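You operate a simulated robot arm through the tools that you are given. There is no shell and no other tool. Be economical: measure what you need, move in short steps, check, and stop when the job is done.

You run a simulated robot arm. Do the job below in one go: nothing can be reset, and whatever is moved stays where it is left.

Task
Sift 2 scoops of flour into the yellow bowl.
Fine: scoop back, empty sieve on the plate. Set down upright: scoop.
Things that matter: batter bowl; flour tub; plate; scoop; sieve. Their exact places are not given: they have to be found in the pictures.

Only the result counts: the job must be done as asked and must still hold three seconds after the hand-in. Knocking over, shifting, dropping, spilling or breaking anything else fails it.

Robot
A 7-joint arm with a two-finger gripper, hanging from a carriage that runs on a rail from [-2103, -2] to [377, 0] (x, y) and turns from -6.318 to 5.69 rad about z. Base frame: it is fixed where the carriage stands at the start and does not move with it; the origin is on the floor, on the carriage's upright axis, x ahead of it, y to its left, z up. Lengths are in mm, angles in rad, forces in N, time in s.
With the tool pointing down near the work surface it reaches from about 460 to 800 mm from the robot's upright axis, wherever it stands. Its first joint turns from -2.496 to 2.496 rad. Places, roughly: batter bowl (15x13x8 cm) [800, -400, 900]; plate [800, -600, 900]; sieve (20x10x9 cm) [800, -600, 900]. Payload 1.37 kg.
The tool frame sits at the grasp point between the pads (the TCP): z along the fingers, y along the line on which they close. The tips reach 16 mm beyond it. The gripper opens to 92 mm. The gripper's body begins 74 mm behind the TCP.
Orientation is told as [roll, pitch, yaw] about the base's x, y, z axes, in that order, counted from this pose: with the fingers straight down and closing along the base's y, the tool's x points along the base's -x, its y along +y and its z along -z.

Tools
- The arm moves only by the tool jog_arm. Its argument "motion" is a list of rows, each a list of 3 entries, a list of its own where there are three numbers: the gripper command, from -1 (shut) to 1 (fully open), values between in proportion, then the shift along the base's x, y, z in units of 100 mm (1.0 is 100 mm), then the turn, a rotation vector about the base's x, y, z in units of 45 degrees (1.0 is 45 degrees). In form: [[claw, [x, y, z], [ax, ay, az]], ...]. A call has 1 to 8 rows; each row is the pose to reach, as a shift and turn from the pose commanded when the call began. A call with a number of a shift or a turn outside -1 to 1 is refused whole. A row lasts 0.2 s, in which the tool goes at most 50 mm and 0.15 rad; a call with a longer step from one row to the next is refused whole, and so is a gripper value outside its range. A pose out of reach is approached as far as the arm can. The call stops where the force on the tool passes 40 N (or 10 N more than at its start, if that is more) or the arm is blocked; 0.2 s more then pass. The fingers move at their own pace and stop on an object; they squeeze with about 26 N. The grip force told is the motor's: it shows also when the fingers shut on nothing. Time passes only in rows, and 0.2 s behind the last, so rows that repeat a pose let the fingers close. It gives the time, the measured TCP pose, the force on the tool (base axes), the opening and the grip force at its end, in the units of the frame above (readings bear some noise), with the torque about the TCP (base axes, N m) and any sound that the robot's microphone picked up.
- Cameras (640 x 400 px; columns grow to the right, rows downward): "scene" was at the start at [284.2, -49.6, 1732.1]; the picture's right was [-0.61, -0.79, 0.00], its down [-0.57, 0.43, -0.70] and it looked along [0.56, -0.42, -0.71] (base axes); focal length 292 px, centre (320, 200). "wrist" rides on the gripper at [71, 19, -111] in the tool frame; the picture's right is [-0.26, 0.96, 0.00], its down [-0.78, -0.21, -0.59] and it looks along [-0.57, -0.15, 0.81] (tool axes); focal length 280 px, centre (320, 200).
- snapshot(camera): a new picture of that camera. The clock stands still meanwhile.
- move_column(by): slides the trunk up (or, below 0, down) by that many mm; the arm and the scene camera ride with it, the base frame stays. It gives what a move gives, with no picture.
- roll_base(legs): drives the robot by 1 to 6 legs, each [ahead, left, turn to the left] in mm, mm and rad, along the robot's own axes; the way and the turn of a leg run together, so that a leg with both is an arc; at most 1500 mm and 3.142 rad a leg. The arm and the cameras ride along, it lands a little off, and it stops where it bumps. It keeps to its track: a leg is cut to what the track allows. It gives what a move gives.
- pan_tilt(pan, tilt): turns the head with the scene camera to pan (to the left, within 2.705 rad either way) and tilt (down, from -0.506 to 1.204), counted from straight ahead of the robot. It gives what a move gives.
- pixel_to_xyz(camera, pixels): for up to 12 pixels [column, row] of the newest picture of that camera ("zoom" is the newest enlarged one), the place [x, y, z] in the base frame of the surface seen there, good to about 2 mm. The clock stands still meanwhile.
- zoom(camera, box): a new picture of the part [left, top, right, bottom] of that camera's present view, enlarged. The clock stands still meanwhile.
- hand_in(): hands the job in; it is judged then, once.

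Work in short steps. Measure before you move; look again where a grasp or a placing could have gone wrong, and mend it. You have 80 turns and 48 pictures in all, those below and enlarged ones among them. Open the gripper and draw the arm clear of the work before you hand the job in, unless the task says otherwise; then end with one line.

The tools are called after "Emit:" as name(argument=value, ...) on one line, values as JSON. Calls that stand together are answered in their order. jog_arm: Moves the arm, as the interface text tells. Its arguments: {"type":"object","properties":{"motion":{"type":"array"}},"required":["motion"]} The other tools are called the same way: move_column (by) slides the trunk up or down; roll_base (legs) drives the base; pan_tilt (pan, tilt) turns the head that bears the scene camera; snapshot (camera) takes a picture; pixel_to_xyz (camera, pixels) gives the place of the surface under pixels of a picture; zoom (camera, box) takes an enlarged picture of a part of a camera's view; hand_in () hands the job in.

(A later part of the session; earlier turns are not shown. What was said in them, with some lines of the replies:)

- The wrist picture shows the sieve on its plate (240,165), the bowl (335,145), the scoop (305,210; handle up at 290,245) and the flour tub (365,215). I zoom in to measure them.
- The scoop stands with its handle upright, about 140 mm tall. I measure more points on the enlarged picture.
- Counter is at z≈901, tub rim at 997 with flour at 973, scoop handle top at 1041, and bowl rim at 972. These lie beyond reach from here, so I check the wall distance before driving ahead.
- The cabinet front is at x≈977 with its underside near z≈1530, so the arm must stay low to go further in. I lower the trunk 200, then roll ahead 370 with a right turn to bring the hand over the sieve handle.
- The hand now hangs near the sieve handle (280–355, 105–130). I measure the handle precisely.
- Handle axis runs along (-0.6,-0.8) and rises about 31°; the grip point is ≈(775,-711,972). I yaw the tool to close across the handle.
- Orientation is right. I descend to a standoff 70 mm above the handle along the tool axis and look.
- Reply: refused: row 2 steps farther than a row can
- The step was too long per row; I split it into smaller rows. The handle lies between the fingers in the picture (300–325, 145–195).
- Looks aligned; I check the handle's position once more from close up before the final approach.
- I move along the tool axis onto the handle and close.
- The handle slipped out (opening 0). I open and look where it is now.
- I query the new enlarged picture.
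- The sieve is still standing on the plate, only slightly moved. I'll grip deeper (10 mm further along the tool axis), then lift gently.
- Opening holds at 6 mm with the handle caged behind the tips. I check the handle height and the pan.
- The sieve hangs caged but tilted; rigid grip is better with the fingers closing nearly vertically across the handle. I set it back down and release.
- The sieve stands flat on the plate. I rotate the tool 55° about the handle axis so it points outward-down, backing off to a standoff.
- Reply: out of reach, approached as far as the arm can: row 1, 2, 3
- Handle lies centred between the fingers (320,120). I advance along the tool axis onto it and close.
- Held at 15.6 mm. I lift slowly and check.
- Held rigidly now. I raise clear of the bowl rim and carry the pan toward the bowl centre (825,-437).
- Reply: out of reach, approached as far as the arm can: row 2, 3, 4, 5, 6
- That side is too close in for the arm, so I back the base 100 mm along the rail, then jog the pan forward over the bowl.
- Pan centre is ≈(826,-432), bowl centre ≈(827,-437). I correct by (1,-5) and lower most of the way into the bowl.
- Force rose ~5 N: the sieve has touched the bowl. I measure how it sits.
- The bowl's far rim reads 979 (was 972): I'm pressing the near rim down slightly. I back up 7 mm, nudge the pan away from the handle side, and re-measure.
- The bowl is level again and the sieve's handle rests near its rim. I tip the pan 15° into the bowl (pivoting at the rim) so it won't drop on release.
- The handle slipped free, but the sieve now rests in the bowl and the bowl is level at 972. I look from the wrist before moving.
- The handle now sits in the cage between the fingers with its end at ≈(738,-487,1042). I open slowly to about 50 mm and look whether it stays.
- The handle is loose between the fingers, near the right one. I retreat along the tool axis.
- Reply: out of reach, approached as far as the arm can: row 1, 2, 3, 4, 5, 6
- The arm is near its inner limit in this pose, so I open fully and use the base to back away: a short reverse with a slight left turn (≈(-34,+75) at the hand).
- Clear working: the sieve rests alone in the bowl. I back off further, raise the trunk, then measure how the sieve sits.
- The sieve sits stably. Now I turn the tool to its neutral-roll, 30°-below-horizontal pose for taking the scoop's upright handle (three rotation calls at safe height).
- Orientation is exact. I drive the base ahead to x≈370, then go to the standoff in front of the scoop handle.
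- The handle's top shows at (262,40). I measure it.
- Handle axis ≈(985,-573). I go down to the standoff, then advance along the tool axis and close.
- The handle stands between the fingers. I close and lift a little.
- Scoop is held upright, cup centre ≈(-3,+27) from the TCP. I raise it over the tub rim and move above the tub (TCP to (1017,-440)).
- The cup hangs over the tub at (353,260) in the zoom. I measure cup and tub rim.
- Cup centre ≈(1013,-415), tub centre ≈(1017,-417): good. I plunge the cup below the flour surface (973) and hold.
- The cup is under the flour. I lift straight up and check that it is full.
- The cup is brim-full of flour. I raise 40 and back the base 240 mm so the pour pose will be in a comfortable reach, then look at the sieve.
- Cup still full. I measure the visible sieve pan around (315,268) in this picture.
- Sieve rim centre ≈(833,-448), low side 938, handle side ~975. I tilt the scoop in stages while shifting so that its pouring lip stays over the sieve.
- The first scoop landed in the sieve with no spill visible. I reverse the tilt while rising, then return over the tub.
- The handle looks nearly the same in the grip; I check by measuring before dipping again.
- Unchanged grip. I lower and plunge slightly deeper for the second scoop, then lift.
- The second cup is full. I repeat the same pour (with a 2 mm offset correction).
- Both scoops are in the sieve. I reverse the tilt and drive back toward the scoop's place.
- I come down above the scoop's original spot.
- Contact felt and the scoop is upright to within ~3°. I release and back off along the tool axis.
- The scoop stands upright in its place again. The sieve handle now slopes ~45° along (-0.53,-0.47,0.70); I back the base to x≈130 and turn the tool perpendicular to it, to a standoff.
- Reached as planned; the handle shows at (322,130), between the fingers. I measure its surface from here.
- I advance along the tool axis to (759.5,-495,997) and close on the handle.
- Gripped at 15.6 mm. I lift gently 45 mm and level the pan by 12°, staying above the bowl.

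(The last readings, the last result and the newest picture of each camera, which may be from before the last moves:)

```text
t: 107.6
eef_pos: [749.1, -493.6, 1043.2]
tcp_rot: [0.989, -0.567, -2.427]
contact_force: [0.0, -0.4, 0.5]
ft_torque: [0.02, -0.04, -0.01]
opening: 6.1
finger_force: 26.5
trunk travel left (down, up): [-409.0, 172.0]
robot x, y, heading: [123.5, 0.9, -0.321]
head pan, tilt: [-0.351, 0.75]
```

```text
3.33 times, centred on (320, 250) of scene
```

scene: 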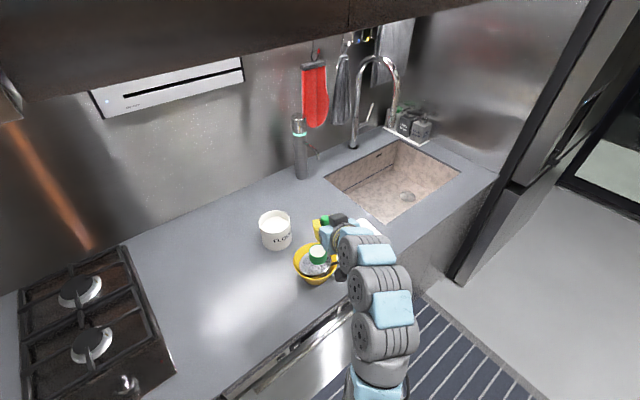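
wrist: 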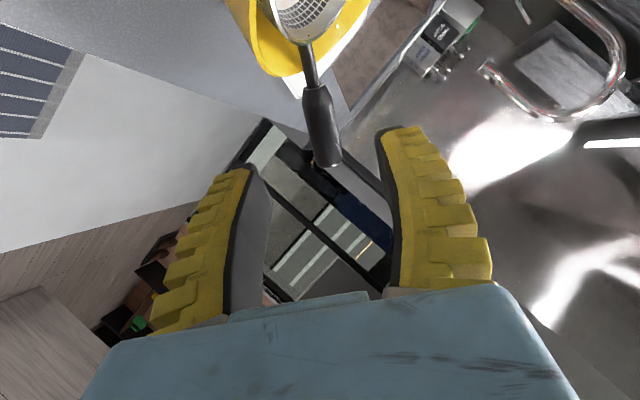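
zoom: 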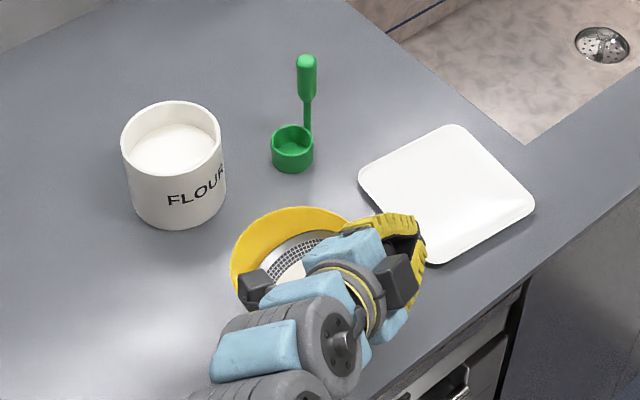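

The opening dropped to 6 mm and there's no load: the handle slipped. I look from the wrist.

Emit:
snapshot(camera="wrist")

Emit:
pixel_to_xyz(camera="wrist", pixels=[[308, 60], [312, 80], [316, 100], [320, 120], [322, 140], [324, 160], [326, 180], [328, 200], [330, 220], [280, 30], [330, 20]])

```text
4 pictures are left
```

wrist: 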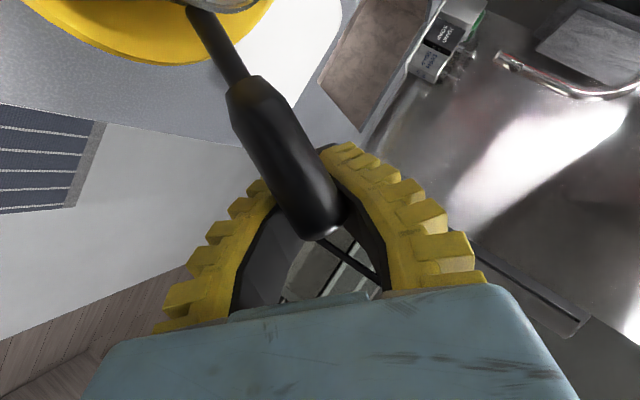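

```text
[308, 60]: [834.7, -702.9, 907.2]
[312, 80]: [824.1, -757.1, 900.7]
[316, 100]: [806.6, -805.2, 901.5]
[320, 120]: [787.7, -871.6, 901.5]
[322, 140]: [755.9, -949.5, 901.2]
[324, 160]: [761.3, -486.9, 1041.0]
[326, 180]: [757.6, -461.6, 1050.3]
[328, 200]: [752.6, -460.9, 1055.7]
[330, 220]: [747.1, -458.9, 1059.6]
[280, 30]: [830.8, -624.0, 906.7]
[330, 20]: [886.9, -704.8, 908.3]
```

The handle is caged behind the fingertips but skewed. I measure its points and the pan in this same picture.

Emit:
pixel_to_xyz(camera="wrist", pixels=[[215, 40], [230, 70], [245, 100], [260, 130], [275, 155], [290, 185], [305, 215], [318, 232], [150, 55], [200, 8], [240, 3], [60, 20]])

```text
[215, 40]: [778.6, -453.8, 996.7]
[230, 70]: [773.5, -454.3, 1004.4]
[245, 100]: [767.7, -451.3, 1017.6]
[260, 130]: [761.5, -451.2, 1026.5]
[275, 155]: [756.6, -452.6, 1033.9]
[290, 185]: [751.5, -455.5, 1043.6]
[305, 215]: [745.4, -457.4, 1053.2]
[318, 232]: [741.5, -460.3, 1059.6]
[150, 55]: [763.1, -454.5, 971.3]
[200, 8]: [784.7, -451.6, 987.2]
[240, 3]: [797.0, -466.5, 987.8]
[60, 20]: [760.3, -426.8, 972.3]
```

I reverse the motion to set the sieve back as it rested, then open slowly; I'll regrip with the handle deep in the cage, where the fingers hold it captive.

Emit:
jog_arm(motion=[[-1, [0.03, 0, -0.12], [-0.04, 0.054, 0]], [-1, [0.06, 0, -0.24], [-0.08, 0.108, 0]], [-1, [0.08, 0, -0.35], [-0.12, 0.162, 0]], [-1, [0.11, 0, -0.45], [-0.158, 0.216, 0]], [-0.75, [0.11, 0, -0.45], [-0.158, 0.216, 0]], [-0.5, [0.11, 0, -0.45], [-0.158, 0.216, 0]], [-0.2, [0.11, 0, -0.45], [-0.158, 0.216, 0]], [0.2, [0.11, 0, -0.45], [-0.158, 0.216, 0]]])

Emit:
snapshot(camera="wrist")

```text
t: 109.4
eef_pos: [759.2, -495.8, 997.9]
tcp_rot: [0.965, -0.775, -2.411]
contact_force: [0.1, -0.3, 0.8]
ft_torque: [0.03, 0.0, -0.02]
opening: 57.9
finger_force: 1.6
trunk travel left (down, up): [-409.0, 172.0]
robot x, y, heading: [123.2, -0.4, -0.323]
head pan, tilt: [-0.351, 0.75]
```

```text
3 pictures are left
```

wrist: 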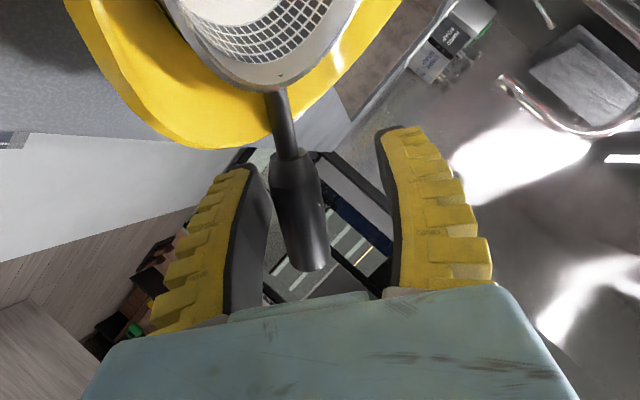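

Emit:
pixel_to_xyz(camera="wrist", pixels=[[280, 110], [286, 145], [291, 170], [297, 200], [303, 230], [308, 262], [277, 190], [316, 190], [220, 80], [265, 60], [230, 10], [140, 80]])

```text
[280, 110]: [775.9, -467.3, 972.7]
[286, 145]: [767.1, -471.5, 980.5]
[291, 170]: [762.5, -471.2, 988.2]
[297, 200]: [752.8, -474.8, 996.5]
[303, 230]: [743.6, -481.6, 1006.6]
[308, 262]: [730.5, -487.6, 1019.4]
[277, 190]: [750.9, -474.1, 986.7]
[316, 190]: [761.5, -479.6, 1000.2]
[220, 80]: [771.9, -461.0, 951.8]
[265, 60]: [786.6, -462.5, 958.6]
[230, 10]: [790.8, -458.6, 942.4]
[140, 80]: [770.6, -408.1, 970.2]
```

The sieve rests well (tilt ~10°), flour still inside. A deep grip from this roll would drive the camera into the bowl, so I retract and roll the tool 170° so that the camera is on top.

Emit:
jog_arm(motion=[[0.2, [-0.07, 0.25, 0.12], [0, 0, 0]], [0.2, [-0.14, 0.5, 0.24], [0, 0, 0]], [0.2, [-0.22, 0.79, 0.38], [0, 0, 0]], [0.2, [-0.22, 0.79, 0.8], [0, 0, 0]], [0.2, [-0.22, 0.79, 0.8], [0, 0, 0]]])

Emit:
jog_arm(motion=[[0.2, [0, 0, 0], [-0.017, 0.14, 0.069]], [0.2, [0, 0, 0], [-0.035, 0.28, 0.138]], [0.2, [0, 0, 0], [-0.052, 0.42, 0.207]], [0.2, [0, 0, 0], [-0.07, 0.56, 0.277]], [0.2, [0, 0, 0], [-0.087, 0.7, 0.346]], [0.2, [0, 0, 0], [-0.104, 0.84, 0.415]]])

Emit:
jog_arm(motion=[[0.2, [0, 0, 0], [-0.017, 0.14, 0.069]], [0.2, [0, 0, 0], [-0.035, 0.28, 0.138]], [0.2, [0, 0, 0], [-0.052, 0.42, 0.207]], [0.2, [0, 0, 0], [-0.07, 0.56, 0.277]], [0.2, [0, 0, 0], [-0.087, 0.7, 0.346]], [0.2, [0, 0, 0], [-0.104, 0.84, 0.415]]])

Emit:
jog_arm(motion=[[0.2, [0, 0, 0], [-0.017, 0.14, 0.069]], [0.2, [0, 0, 0], [-0.035, 0.28, 0.138]], [0.2, [0, 0, 0], [-0.052, 0.42, 0.207]], [0.2, [0, 0, 0], [-0.07, 0.56, 0.277]], [0.2, [0, 0, 0], [-0.087, 0.7, 0.346]], [0.2, [0, 0, 0], [-0.104, 0.84, 0.415]]])

Emit:
jog_arm(motion=[[0.2, [0, 0, 0], [-0.017, 0.14, 0.069]], [0.2, [0, 0, 0], [-0.035, 0.28, 0.138]], [0.2, [0, 0, 0], [-0.052, 0.42, 0.207]], [0.2, [0, 0, 0], [-0.07, 0.56, 0.277]], [0.2, [0, 0, 0], [-0.087, 0.7, 0.346]], [0.2, [0, 0, 0], [-0.104, 0.84, 0.415]], [0.2, [0, 0, 0], [-0.104, 0.84, 0.415]]])

```text
t: 110.6
eef_pos: [738.3, -414.0, 1077.7]
tcp_rot: [0.964, -0.776, -2.412]
contact_force: [-0.8, -0.4, 0.4]
ft_torque: [0.0, 0.02, -0.02]
opening: 57.6
finger_force: 2.2
trunk travel left (down, up): [-409.0, 172.0]
robot x, y, heading: [127.9, -0.7, -0.322]
head pan, tilt: [-0.351, 0.75]
```

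```text
t: 112.0
eef_pos: [738.2, -414.9, 1077.8]
tcp_rot: [-0.071, -1.048, -1.218]
contact_force: [0.5, 0.2, -1.0]
ft_torque: [0.01, -0.01, -0.01]
opening: 57.8
finger_force: 2.1
trunk travel left (down, up): [-409.0, 172.0]
robot x, y, heading: [122.9, -2.2, -0.326]
head pan, tilt: [-0.351, 0.75]
```

```text
t: 113.4
eef_pos: [738.5, -415.3, 1078.0]
tcp_rot: [-0.825, -0.6, -0.298]
contact_force: [-0.5, -0.7, 0.1]
ft_torque: [-0.01, 0.02, 0.01]
opening: 57.8
finger_force: 1.9
trunk travel left (down, up): [-409.0, 172.0]
robot x, y, heading: [125.6, 3.6, -0.323]
head pan, tilt: [-0.351, 0.75]
```

```text
t: 114.8
eef_pos: [738.2, -414.6, 1077.6]
tcp_rot: [-0.984, 0.045, 0.084]
contact_force: [0.9, 0.4, -0.2]
ft_torque: [0.04, 0.06, 0.04]
opening: 58.0
finger_force: 2.3
trunk travel left (down, up): [-409.0, 172.0]
robot x, y, heading: [122.7, 0.7, -0.326]
head pan, tilt: [-0.351, 0.75]
```

```text
t: 116.4
eef_pos: [738.5, -415.3, 1077.8]
tcp_rot: [-0.88, 0.7, 0.46]
contact_force: [0.6, -0.2, -0.7]
ft_torque: [0.02, -0.04, 0.05]
opening: 58.3
finger_force: 1.9
trunk travel left (down, up): [-409.0, 172.0]
robot x, y, heading: [124.6, 4.9, -0.32]
head pan, tilt: [-0.351, 0.75]
```

Orientation is exact. I go to the standoff, advance along the tool axis so the handle sits ~36 mm behind the TCP, and close.

Emit:
jog_arm(motion=[[0.2, [0.09, -0.07, -0.28], [0, 0, 0]], [0.2, [0.17, -0.14, -0.55], [0, 0, 0]], [0.2, [0.17, -0.14, -0.55], [0, 0, 0]]])

Emit:
jog_arm(motion=[[0.2, [-0.01, -0.21, -0.12], [0, 0, 0]], [0.2, [-0.01, -0.42, -0.235], [0, 0, 0]], [0.2, [-0.02, -0.63, -0.35], [0, 0, 0]], [0.2, [-0.025, -0.84, -0.465], [0, 0, 0]], [0.2, [-0.025, -0.84, -0.465], [0, 0, 0]], [-0.4, [-0.025, -0.84, -0.465], [0, 0, 0]], [-1, [-0.025, -0.84, -0.465], [0, 0, 0]], [-1, [-0.025, -0.84, -0.465], [0, 0, 0]]])

```text
t: 117.2
eef_pos: [754.5, -428.0, 1023.1]
tcp_rot: [-0.881, 0.701, 0.461]
contact_force: [-0.3, -0.1, 0.0]
ft_torque: [0.02, 0.01, -0.04]
opening: 57.9
finger_force: 2.2
trunk travel left (down, up): [-409.0, 172.0]
robot x, y, heading: [127.8, 0.2, -0.32]
head pan, tilt: [-0.351, 0.75]
```

```text
t: 119.0
eef_pos: [751.8, -513.8, 977.2]
tcp_rot: [-0.88, 0.702, 0.462]
contact_force: [0.2, 1.0, 0.0]
ft_torque: [-0.02, 0.02, 0.01]
opening: 0.1
finger_force: 26.2
trunk travel left (down, up): [-409.0, 172.0]
robot x, y, heading: [122.5, -2.7, -0.326]
head pan, tilt: [-0.351, 0.75]
```

The cage closed without pinching the handle (opening 0.1), so deep is too loose. I open, retract so that the flat pads meet the handle, and check with one picture.

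Emit:
jog_arm(motion=[[-0.5, [0, 0, 0], [0, 0, 0]], [0, [0, 0, 0], [0, 0, 0]], [0.2, [0, 0, 0], [0, 0, 0]], [0.2, [0.01, 0.15, 0.08], [0, 0, 0]], [0.2, [0.015, 0.3, 0.165], [0, 0, 0]], [0.2, [0.015, 0.3, 0.165], [0, 0, 0]]])

Emit:
snapshot(camera="wrist")

```text
t: 120.4
eef_pos: [754.4, -483.4, 993.8]
tcp_rot: [-0.879, 0.7, 0.46]
contact_force: [-0.3, 0.3, -0.6]
ft_torque: [-0.04, 0.06, 0.03]
opening: 57.8
finger_force: 2.0
trunk travel left (down, up): [-409.0, 172.0]
robot x, y, heading: [125.0, -1.0, -0.323]
head pan, tilt: [-0.351, 0.75]
```

```text
2 pictures are left
```

wrist: 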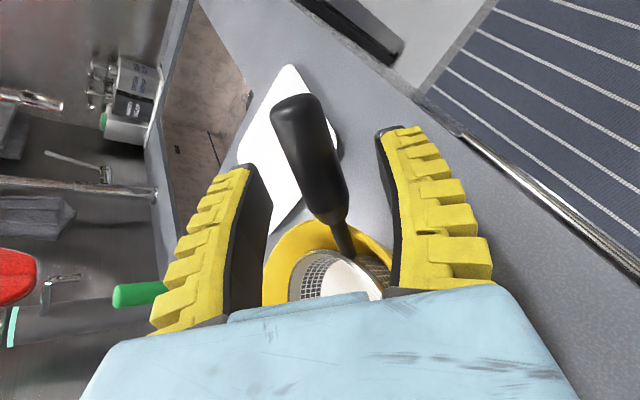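

Emit:
pixel_to_xyz(camera="wrist", pixels=[[292, 105], [300, 130], [308, 155], [317, 180], [325, 205], [332, 222], [342, 240], [285, 160], [330, 150], [305, 290], [350, 280], [375, 292]])

```text
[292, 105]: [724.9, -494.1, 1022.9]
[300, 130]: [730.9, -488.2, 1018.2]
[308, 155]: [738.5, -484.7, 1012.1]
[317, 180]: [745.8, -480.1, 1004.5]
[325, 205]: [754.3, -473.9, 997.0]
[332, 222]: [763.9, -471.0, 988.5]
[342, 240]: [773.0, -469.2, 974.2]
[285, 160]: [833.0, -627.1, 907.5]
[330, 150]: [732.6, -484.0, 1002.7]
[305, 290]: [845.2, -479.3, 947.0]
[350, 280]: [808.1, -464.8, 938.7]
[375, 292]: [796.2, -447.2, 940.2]
```

Handle axis lies within 2 mm of the TCP. I make the small alignment turn, shift 5 mm outward along the handle, and close.

Emit:
jog_arm(motion=[[0.2, [-0.03, -0.02, 0.03], [0.111, -0.018, 0.108]], [0.2, [-0.03, -0.02, 0.03], [0.111, -0.018, 0.108]], [-0.4, [-0.03, -0.02, 0.03], [0.111, -0.018, 0.108]], [-1, [-0.03, -0.02, 0.03], [0.111, -0.018, 0.108]], [-1, [-0.03, -0.02, 0.03], [0.111, -0.018, 0.108]], [-1, [-0.03, -0.02, 0.03], [0.111, -0.018, 0.108]]])

Emit:
jog_arm(motion=[[-1, [0, 0, 0.02], [0, 0, 0]], [-1, [0, 0, 0.04], [0, 0, 0]], [-1, [0, 0, 0.06], [0, 0, 0]], [-1, [0, 0, 0.08], [0, 0, 0]], [-1, [0, 0, 0.1], [0, 0, 0]], [-1, [0, 0, 0.12], [0, 0, 0]]])

```text
t: 121.8
eef_pos: [750.6, -486.8, 995.5]
tcp_rot: [-0.793, 0.644, 0.6]
contact_force: [-1.3, -0.2, -0.3]
ft_torque: [-0.03, 0.19, 0.13]
opening: 16.3
finger_force: 26.1
trunk travel left (down, up): [-409.0, 172.0]
robot x, y, heading: [123.7, -2.8, -0.322]
head pan, tilt: [-0.351, 0.75]
```

```text
t: 123.2
eef_pos: [750.6, -487.4, 1007.3]
tcp_rot: [-0.791, 0.644, 0.598]
contact_force: [-0.3, 0.3, -3.0]
ft_torque: [-0.02, 0.09, -0.02]
opening: 15.3
finger_force: 26.1
trunk travel left (down, up): [-409.0, 172.0]
robot x, y, heading: [123.5, 2.6, -0.322]
head pan, tilt: [-0.351, 0.75]
```

Now it carries the load (−3 N, 15.3 mm). I keep lifting slowly.

Emit:
jog_arm(motion=[[-1, [0, 0, 0.03], [0, 0, 0]], [-1, [0, 0, 0.07], [0, 0, 0]], [-1, [0, 0, 0.11], [0, 0, 0]], [-1, [0, 0, 0.15], [0, 0, 0]], [-1, [0, 0, 0.19], [0, 0, 0]], [-1, [0, 0, 0.23], [0, 0, 0]], [-1, [0, 0, 0.26], [0, 0, 0]], [-1, [0, 0, 0.26], [0, 0, 0]]])

```text
t: 125.0
eef_pos: [751.3, -486.4, 1033.4]
tcp_rot: [-0.792, 0.643, 0.6]
contact_force: [-0.9, 0.4, -1.7]
ft_torque: [-0.07, 0.12, 0.01]
opening: 14.9
finger_force: 26.2
trunk travel left (down, up): [-409.0, 172.0]
robot x, y, heading: [122.3, 0.9, -0.328]
head pan, tilt: [-0.351, 0.75]
```

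Sieve hangs free with its base inside the bowl's rim. I shake it gently along the handle direction.

Emit:
jog_arm(motion=[[-1, [0.08, 0.057, 0], [0, 0, 0]], [-1, [-0.08, -0.057, 0], [0, 0, 0]], [-1, [0.1, 0.07, 0], [0, 0, 0]], [-1, [-0.1, -0.07, 0], [0, 0, 0]], [-1, [0.1, 0.07, 0], [0, 0, 0]], [-1, [-0.1, -0.07, 0], [0, 0, 0]], [-1, [0.1, 0.07, 0], [0, 0, 0]], [-1, [0, 0, 0], [0, 0, 0]]])

Emit:
jog_arm(motion=[[-1, [0.1, 0.07, 0], [0, 0, 0]], [-1, [-0.1, -0.07, 0], [0, 0, 0]], [-1, [0.1, 0.07, 0], [0, 0, 0]], [-1, [-0.1, -0.07, 0], [0, 0, 0]], [-1, [0.1, 0.07, 0], [0, 0, 0]], [-1, [-0.1, -0.07, 0], [0, 0, 0]], [-1, [0.1, 0.07, 0], [0, 0, 0]], [-1, [0, 0, 0], [0, 0, 0]]])

Emit:
jog_arm(motion=[[-1, [0, 0, 0], [0, 0, 0]], [-1, [0, 0, 0], [0, 0, 0]]])

```text
t: 126.8
eef_pos: [751.4, -484.3, 1032.2]
tcp_rot: [-0.792, 0.645, 0.599]
contact_force: [0.1, 1.2, -0.8]
ft_torque: [-0.04, 0.13, -0.04]
opening: 14.9
finger_force: 26.2
trunk travel left (down, up): [-409.0, 172.0]
robot x, y, heading: [120.6, 0.2, -0.327]
head pan, tilt: [-0.351, 0.75]
```

```text
t: 128.6
eef_pos: [751.5, -484.7, 1033.2]
tcp_rot: [-0.793, 0.645, 0.599]
contact_force: [-0.2, -0.2, -1.6]
ft_torque: [-0.07, 0.12, -0.03]
opening: 15.2
finger_force: 26.5
trunk travel left (down, up): [-409.0, 172.0]
robot x, y, heading: [124.7, -3.0, -0.322]
head pan, tilt: [-0.351, 0.75]
```

```text
t: 129.2
eef_pos: [751.5, -486.1, 1033.6]
tcp_rot: [-0.793, 0.644, 0.599]
contact_force: [-1.1, 0.0, -1.1]
ft_torque: [-0.04, 0.09, 0.0]
opening: 15.1
finger_force: 26.0
trunk travel left (down, up): [-409.0, 172.0]
robot x, y, heading: [124.0, 2.6, -0.326]
head pan, tilt: [-0.351, 0.75]
```

Grip stays firm (15.1 mm). I shake a bit harder for several rounds, then look.

Emit:
jog_arm(motion=[[-1, [0.12, 0.085, 0], [0, 0, 0]], [-1, [-0.12, -0.085, 0], [0, 0, 0]], [-1, [0.12, 0.085, 0], [0, 0, 0]], [-1, [-0.12, -0.085, 0], [0, 0, 0]], [-1, [0.12, 0.085, 0], [0, 0, 0]], [-1, [-0.12, -0.085, 0], [0, 0, 0]], [-1, [0.12, 0.085, 0], [0, 0, 0]], [-1, [0, 0, 0], [0, 0, 0]]])

Emit:
jog_arm(motion=[[-1, [0.12, 0.085, 0], [0, 0, 0]], [-1, [-0.12, -0.085, 0], [0, 0, 0]], [-1, [0.12, 0.085, 0], [0, 0, 0]], [-1, [-0.12, -0.085, 0], [0, 0, 0]], [-1, [0.12, 0.085, 0], [0, 0, 0]], [-1, [-0.12, -0.085, 0], [0, 0, 0]], [-1, [0.12, 0.085, 0], [0, 0, 0]], [-1, [0, 0, 0], [0, 0, 0]]])

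Emit:
jog_arm(motion=[[-1, [0.12, 0.085, 0], [0, 0, 0]], [-1, [-0.12, -0.085, 0], [0, 0, 0]], [-1, [0.12, 0.085, 0], [0, 0, 0]], [-1, [-0.12, -0.085, 0], [0, 0, 0]], [-1, [0.12, 0.085, 0], [0, 0, 0]], [-1, [-0.12, -0.085, 0], [0, 0, 0]], [-1, [0.12, 0.085, 0], [0, 0, 0]], [-1, [0, 0, 0], [0, 0, 0]]])

Emit:
zoom(camera="scene", box=[250, 200, 400, 300])

```text
t: 131.0
eef_pos: [753.8, -486.4, 1034.0]
tcp_rot: [-0.793, 0.646, 0.6]
contact_force: [1.4, -0.5, -0.8]
ft_torque: [-0.05, 0.09, -0.02]
opening: 15.3
finger_force: 26.2
trunk travel left (down, up): [-409.0, 172.0]
robot x, y, heading: [123.9, -0.8, -0.324]
head pan, tilt: [-0.351, 0.75]
```

```text
t: 132.8
eef_pos: [750.4, -484.9, 1033.5]
tcp_rot: [-0.793, 0.644, 0.601]
contact_force: [0.9, 0.6, -1.6]
ft_torque: [-0.07, 0.1, -0.01]
opening: 15.4
finger_force: 26.1
trunk travel left (down, up): [-409.0, 172.0]
robot x, y, heading: [126.8, -2.2, -0.328]
head pan, tilt: [-0.351, 0.75]
```

```text
t: 134.6
eef_pos: [751.0, -484.6, 1034.6]
tcp_rot: [-0.793, 0.644, 0.601]
contact_force: [-0.2, 0.6, -0.3]
ft_torque: [-0.05, 0.09, -0.05]
opening: 15.1
finger_force: 26.3
trunk travel left (down, up): [-409.0, 172.0]
robot x, y, heading: [126.8, 0.5, -0.327]
head pan, tilt: [-0.351, 0.75]
```

```text
4.00 times, centred on (325, 250) of scene
```

zoom: 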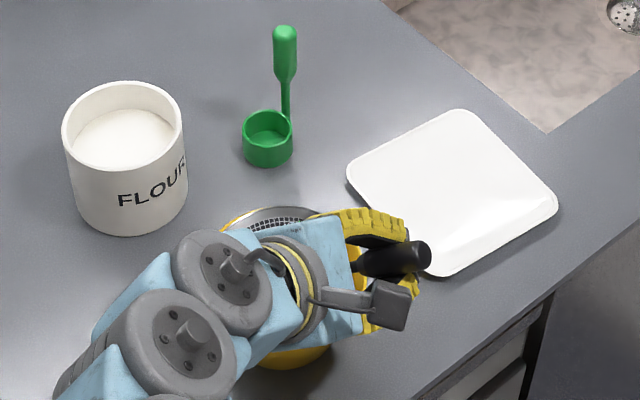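

The pan is hidden from here, but the torque fell from ~0.14 to ~0.11 N m, as for the empty sieve. I shake a few more rounds to be sure.

Emit:
jog_arm(motion=[[-1, [0.12, 0.085, 0], [0, 0, 0]], [-1, [-0.12, -0.085, 0], [0, 0, 0]], [-1, [0.12, 0.085, 0], [0, 0, 0]], [-1, [-0.12, -0.085, 0], [0, 0, 0]], [-1, [0.12, 0.085, 0], [0, 0, 0]], [-1, [-0.12, -0.085, 0], [0, 0, 0]], [-1, [0.12, 0.085, 0], [0, 0, 0]], [-1, [0, 0, 0], [0, 0, 0]]])

Emit:
jog_arm(motion=[[-1, [0.1, -0.08, 0], [0, 0, 0]], [-1, [-0.1, 0.08, 0], [0, 0, 0]], [-1, [0.1, -0.08, 0], [0, 0, 0]], [-1, [-0.1, 0.08, 0], [0, 0, 0]], [-1, [0.1, -0.08, 0], [0, 0, 0]], [-1, [-0.1, 0.08, 0], [0, 0, 0]], [-1, [0.1, -0.08, 0], [0, 0, 0]], [-1, [0, 0, 0], [0, 0, 0]]])

Emit:
jog_arm(motion=[[-1, [0.12, 0.085, 0], [0, 0, 0]], [-1, [-0.12, -0.085, 0], [0, 0, 0]], [-1, [0.12, 0.085, 0], [0, 0, 0]], [-1, [-0.12, -0.085, 0], [0, 0, 0]], [-1, [0.12, 0.085, 0], [0, 0, 0]], [-1, [-0.12, -0.085, 0], [0, 0, 0]], [-1, [0.12, 0.085, 0], [0, 0, 0]], [-1, [0, 0, 0], [0, 0, 0]]])

Emit:
jog_arm(motion=[[-1, [0, 0, 0.1], [0, 0, 0]], [-1, [0, 0, 0.25], [0, 0, 0]], [-1, [0, 0, 0.4], [0, 0, 0]], [-1, [0, 0, 0.5], [0, 0, 0]], [-1, [0, 0, 0.5], [0, 0, 0]]])

Emit:
pixel_to_xyz(camera="zoom", pixels=[[260, 210], [280, 222], [250, 225], [300, 213], [355, 170], [545, 205], [460, 110], [440, 275], [390, 262], [425, 250], [270, 120], [285, 30]])

```text
t: 136.4
eef_pos: [752.1, -485.3, 1032.3]
tcp_rot: [-0.792, 0.644, 0.599]
contact_force: [0.6, 0.8, -1.7]
ft_torque: [-0.07, 0.09, -0.03]
opening: 14.6
finger_force: 26.1
trunk travel left (down, up): [-409.0, 172.0]
robot x, y, heading: [123.9, -2.3, -0.327]
head pan, tilt: [-0.351, 0.75]
```

```text
t: 138.2
eef_pos: [750.8, -487.1, 1033.7]
tcp_rot: [-0.794, 0.644, 0.599]
contact_force: [1.0, -0.2, -0.9]
ft_torque: [-0.06, 0.12, 0.0]
opening: 14.8
finger_force: 25.6
trunk travel left (down, up): [-409.0, 172.0]
robot x, y, heading: [121.7, -2.5, -0.322]
head pan, tilt: [-0.351, 0.75]
```

```text
t: 140.0
eef_pos: [750.7, -485.5, 1034.3]
tcp_rot: [-0.792, 0.644, 0.6]
contact_force: [0.8, 0.3, -0.4]
ft_torque: [-0.01, 0.09, -0.06]
opening: 14.8
finger_force: 26.0
trunk travel left (down, up): [-409.0, 172.0]
robot x, y, heading: [126.0, 2.0, -0.324]
head pan, tilt: [-0.351, 0.75]
```

```text
t: 141.2
eef_pos: [750.5, -484.9, 1083.6]
tcp_rot: [-0.794, 0.644, 0.598]
contact_force: [0.5, 0.0, -1.4]
ft_torque: [-0.03, 0.09, -0.02]
opening: 14.9
finger_force: 25.9
trunk travel left (down, up): [-409.0, 172.0]
robot x, y, heading: [123.8, 3.6, -0.323]
head pan, tilt: [-0.351, 0.75]
```

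```text
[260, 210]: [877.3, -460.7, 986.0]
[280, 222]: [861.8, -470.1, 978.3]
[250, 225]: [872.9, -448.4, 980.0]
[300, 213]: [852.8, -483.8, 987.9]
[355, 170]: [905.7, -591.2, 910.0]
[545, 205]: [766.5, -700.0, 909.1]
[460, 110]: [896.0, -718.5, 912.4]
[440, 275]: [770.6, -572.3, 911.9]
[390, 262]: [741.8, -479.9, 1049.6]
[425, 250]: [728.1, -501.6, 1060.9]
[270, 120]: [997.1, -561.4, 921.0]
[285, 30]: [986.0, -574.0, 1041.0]
```

Plate centre ≈(835,-645); pan centre is TCP+(82,47). I level the pan 5°, carry it clear of tub and scoop, and move the base ahead 150 for reach.

Emit:
jog_arm(motion=[[-1, [-0.1, -0.1, 0.1], [0.028, -0.048, 0]], [-1, [-0.3, -0.3, 0.2], [0.055, -0.096, 0]], [-1, [-0.5, -0.55, 0.25], [0.055, -0.096, 0]], [-1, [-0.7, -0.8, 0.25], [0.055, -0.096, 0]], [-1, [-0.9, -1.0, 0.25], [0.055, -0.096, 0]], [-1, [-0.9, -1.0, 0.25], [0.055, -0.096, 0]]])

Emit:
roll_base(legs=[[142, 48, 0]])

Emit:
jog_arm(motion=[[-1, [-0.15, -0.25, 0], [0, 0, 0]], [-1, [-0.3, -0.5, 0], [0, 0, 0]], [-1, [-0.45, -0.75, 0], [0, 0, 0]], [-1, [-0.57, -1.0, 0], [0, 0, 0]], [-1, [-0.57, -1.0, 0], [0, 0, 0]]])

```text
t: 142.6
eef_pos: [661.2, -584.3, 1109.5]
tcp_rot: [-0.801, 0.557, 0.594]
contact_force: [0.7, -0.1, -1.2]
ft_torque: [-0.05, 0.07, 0.02]
opening: 15.1
finger_force: 25.7
trunk travel left (down, up): [-409.0, 172.0]
robot x, y, heading: [124.3, 1.8, -0.325]
head pan, tilt: [-0.351, 0.75]
```

```text
t: 144.0
eef_pos: [808.7, -584.0, 1108.0]
tcp_rot: [-0.799, 0.556, 0.594]
contact_force: [-0.2, -0.6, -1.3]
ft_torque: [-0.09, 0.12, 0.04]
opening: 15.0
finger_force: 26.6
trunk travel left (down, up): [-409.0, 172.0]
robot x, y, heading: [267.8, 3.4, -0.324]
head pan, tilt: [-0.351, 0.75]
```

```text
t: 145.2
eef_pos: [750.2, -684.4, 1108.1]
tcp_rot: [-0.802, 0.556, 0.596]
contact_force: [-0.1, 0.0, -0.6]
ft_torque: [-0.05, 0.09, 0.01]
opening: 15.0
finger_force: 26.0
trunk travel left (down, up): [-409.0, 172.0]
robot x, y, heading: [271.4, -0.9, -0.32]
head pan, tilt: [-0.351, 0.75]
```

I move the last few mm and lower toward the plate.

Emit:
jog_arm(motion=[[-1, [0.02, -0.05, -0.2], [0, 0, 0]], [-1, [0.02, -0.05, -0.45], [0, 0, 0]], [-1, [0.02, -0.05, -0.7], [0, 0, 0]], [-1, [0.02, -0.05, -0.9], [0, 0, 0]], [-1, [0.02, -0.05, -1.0], [0, 0, 0]], [-1, [0.02, -0.05, -1.0], [0, 0, 0]]])

Emit:
jog_arm(motion=[[-1, [0, 0, -0.05], [0, 0, 0]], [-1, [0, 0, -0.1], [0, 0, 0]], [-1, [0, 0, -0.14], [0, 0, 0]], [-1, [0, 0, -0.18], [0, 0, 0]], [-1, [0, 0, -0.2], [0, 0, 0]], [-1, [0, 0, -0.2], [0, 0, 0]]])

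```text
t: 146.6
eef_pos: [753.0, -690.0, 1007.4]
tcp_rot: [-0.802, 0.558, 0.595]
contact_force: [-0.9, 0.0, -1.9]
ft_torque: [-0.06, 0.06, -0.03]
opening: 14.7
finger_force: 25.8
trunk travel left (down, up): [-409.0, 172.0]
robot x, y, heading: [271.1, 1.8, -0.324]
head pan, tilt: [-0.351, 0.75]
```

```text
t: 148.0
eef_pos: [752.2, -689.2, 987.4]
tcp_rot: [-0.801, 0.557, 0.593]
contact_force: [-0.2, -0.3, -1.2]
ft_torque: [-0.09, 0.09, 0.02]
opening: 14.9
finger_force: 25.9
trunk travel left (down, up): [-409.0, 172.0]
robot x, y, heading: [269.7, -3.0, -0.326]
head pan, tilt: [-0.351, 0.75]
```

No contact yet at z 987; I go on in small steps of 2–3 mm.

Emit:
jog_arm(motion=[[-1, [0, 0, -0.02], [0, 0, 0]], [-1, [0, 0, -0.04], [0, 0, 0]], [-1, [0, 0, -0.06], [0, 0, 0]], [-1, [0, 0, -0.06], [0, 0, 0]]])

Emit:
jog_arm(motion=[[-1, [0, 0, -0.02], [0, 0, 0]], [-1, [0, 0, -0.04], [0, 0, 0]], [-1, [0, 0, -0.04], [0, 0, 0]]])

Emit:
jog_arm(motion=[[-1, [0, 0, -0.02], [0, 0, 0]], [-1, [0, 0, -0.04], [0, 0, 0]], [-1, [0, 0, -0.04], [0, 0, 0]]])

```text
t: 149.0
eef_pos: [753.7, -689.6, 981.9]
tcp_rot: [-0.799, 0.556, 0.595]
contact_force: [-0.5, 0.3, -0.8]
ft_torque: [0.01, 0.04, 0.01]
opening: 0.1
finger_force: 26.0
trunk travel left (down, up): [-409.0, 172.0]
robot x, y, heading: [273.8, 3.3, -0.322]
head pan, tilt: [-0.351, 0.75]
```

```text
t: 149.8
eef_pos: [754.0, -689.6, 978.3]
tcp_rot: [-0.801, 0.558, 0.595]
contact_force: [1.2, 0.2, -0.4]
ft_torque: [-0.02, 0.02, 0.03]
opening: 0.0
finger_force: 25.9
trunk travel left (down, up): [-409.0, 172.0]
robot x, y, heading: [272.8, 1.4, -0.319]
head pan, tilt: [-0.351, 0.75]
```

```text
t: 150.6
eef_pos: [754.1, -690.3, 973.4]
tcp_rot: [-0.801, 0.557, 0.596]
contact_force: [-0.2, -0.4, -0.3]
ft_torque: [0.01, -0.03, 0.01]
opening: 0.2
finger_force: 26.5
trunk travel left (down, up): [-409.0, 172.0]
robot x, y, heading: [270.8, -2.1, -0.326]
head pan, tilt: [-0.351, 0.75]
```

The handle slipped off the pads when the pan touched the plate. I open, then retreat along the tool axis.

Emit:
jog_arm(motion=[[-0.7, [0, 0, 0.02], [0, 0, 0]], [-0.4, [0, 0, 0.04], [0, 0, 0]], [-0.1, [0, 0, 0.05], [0, 0, 0]], [0.3, [0, 0, 0.05], [0, 0, 0]], [0.3, [0, 0, 0.05], [0, 0, 0]]])

Emit:
jog_arm(motion=[[0.3, [-0.02, 0.13, 0.1], [0, 0, 0]], [0.3, [-0.04, 0.27, 0.2], [0, 0, 0]], [0.3, [-0.06, 0.44, 0.33], [0, 0, 0]], [0.3, [-0.08, 0.62, 0.46], [0, 0, 0]], [0.3, [-0.1, 0.8, 0.59], [0, 0, 0]], [0.3, [-0.12, 0.98, 0.72], [0, 0, 0]], [0.3, [-0.12, 0.98, 0.72], [0, 0, 0]]])

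```text
t: 151.8
eef_pos: [753.5, -690.1, 979.8]
tcp_rot: [-0.801, 0.557, 0.595]
contact_force: [-0.6, 0.7, -0.2]
ft_torque: [-0.01, -0.03, -0.01]
opening: 62.2
finger_force: 2.2
trunk travel left (down, up): [-409.0, 172.0]
robot x, y, heading: [268.8, -0.9, -0.318]
head pan, tilt: [-0.351, 0.75]
```

```text
t: 153.4
eef_pos: [741.7, -592.2, 1053.6]
tcp_rot: [-0.802, 0.555, 0.594]
contact_force: [-0.2, -0.1, 0.2]
ft_torque: [0.02, 0.03, -0.02]
opening: 62.2
finger_force: 1.6
trunk travel left (down, up): [-409.0, 172.0]
robot x, y, heading: [272.0, -3.6, -0.324]
head pan, tilt: [-0.351, 0.75]
```

Hand is free. I raise, back the base and swing the arm aside for a clear final look.

Emit:
move_column(by=100)

Emit:
roll_base(legs=[[-142, -48, 0], [0, 0, -0.35]])

Emit:
pan_tilt(pan=0.1, tilt=0.8)

Emit:
zoom(camera="scene", box=[180, 130, 480, 330])

```text
t: 154.7
eef_pos: [742.4, -591.8, 1151.9]
tcp_rot: [-0.8, 0.556, 0.594]
contact_force: [0.0, 0.3, -0.1]
ft_torque: [0.0, -0.01, 0.0]
opening: 62.2
finger_force: 2.1
trunk travel left (down, up): [-509.0, 72.0]
robot x, y, heading: [270.1, -0.9, -0.322]
head pan, tilt: [-0.351, 0.75]
```

```text
t: 157.2
eef_pos: [362.2, -718.3, 1151.6]
tcp_rot: [-0.801, 0.557, 0.249]
contact_force: [0.5, 0.3, 0.9]
ft_torque: [0.0, -0.01, 0.01]
opening: 62.3
finger_force: 1.9
trunk travel left (down, up): [-509.0, 72.0]
robot x, y, heading: [124.7, -0.5, -0.665]
head pan, tilt: [-0.351, 0.75]
```

```text
t: 158.1
eef_pos: [362.7, -717.0, 1152.4]
tcp_rot: [-0.801, 0.559, 0.249]
contact_force: [-0.5, -0.2, -0.1]
ft_torque: [-0.02, 0.0, -0.01]
opening: 62.0
finger_force: 1.7
trunk travel left (down, up): [-509.0, 72.0]
robot x, y, heading: [121.7, 2.0, -0.67]
head pan, tilt: [0.099, 0.799]
```

```text
2.00 times, centred on (330, 230) of scene
```

zoom: 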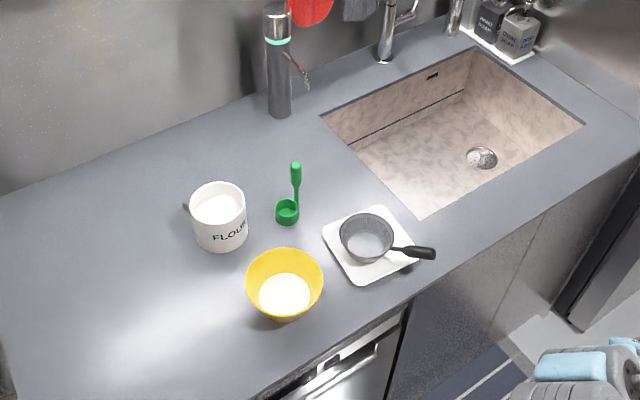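

The sieve stands on the plate, the scoop is upright, and the bowl holds the flour. A last depth check confirms the sieve floor and seating.

Emit:
pixel_to_xyz(camera="zoom", pixels=[[368, 245], [360, 240], [375, 250], [342, 240], [390, 232], [365, 215], [368, 262], [283, 292], [248, 285], [320, 275], [288, 212], [296, 165]])

```text
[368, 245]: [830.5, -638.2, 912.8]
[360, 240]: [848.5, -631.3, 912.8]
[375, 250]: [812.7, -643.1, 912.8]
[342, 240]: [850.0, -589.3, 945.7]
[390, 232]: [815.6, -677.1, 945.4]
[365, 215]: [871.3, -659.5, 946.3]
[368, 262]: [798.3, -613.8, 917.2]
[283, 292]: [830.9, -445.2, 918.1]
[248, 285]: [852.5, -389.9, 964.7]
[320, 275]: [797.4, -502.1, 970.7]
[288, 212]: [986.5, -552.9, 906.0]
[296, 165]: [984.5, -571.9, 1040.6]
```

The sieve floor is back at 912.8, as when empty, and flat on the plate. The bowl content has risen from 907 to 918, and the scoop is upright in place, so I hand in.

Emit:
hand_in()

```text
The job is handed in.
```

I sifted two full scoops of flour into the yellow bowl, put the empty sieve back on the plate, and stood the scoop upright in its old spot. The last picture shows no spills.
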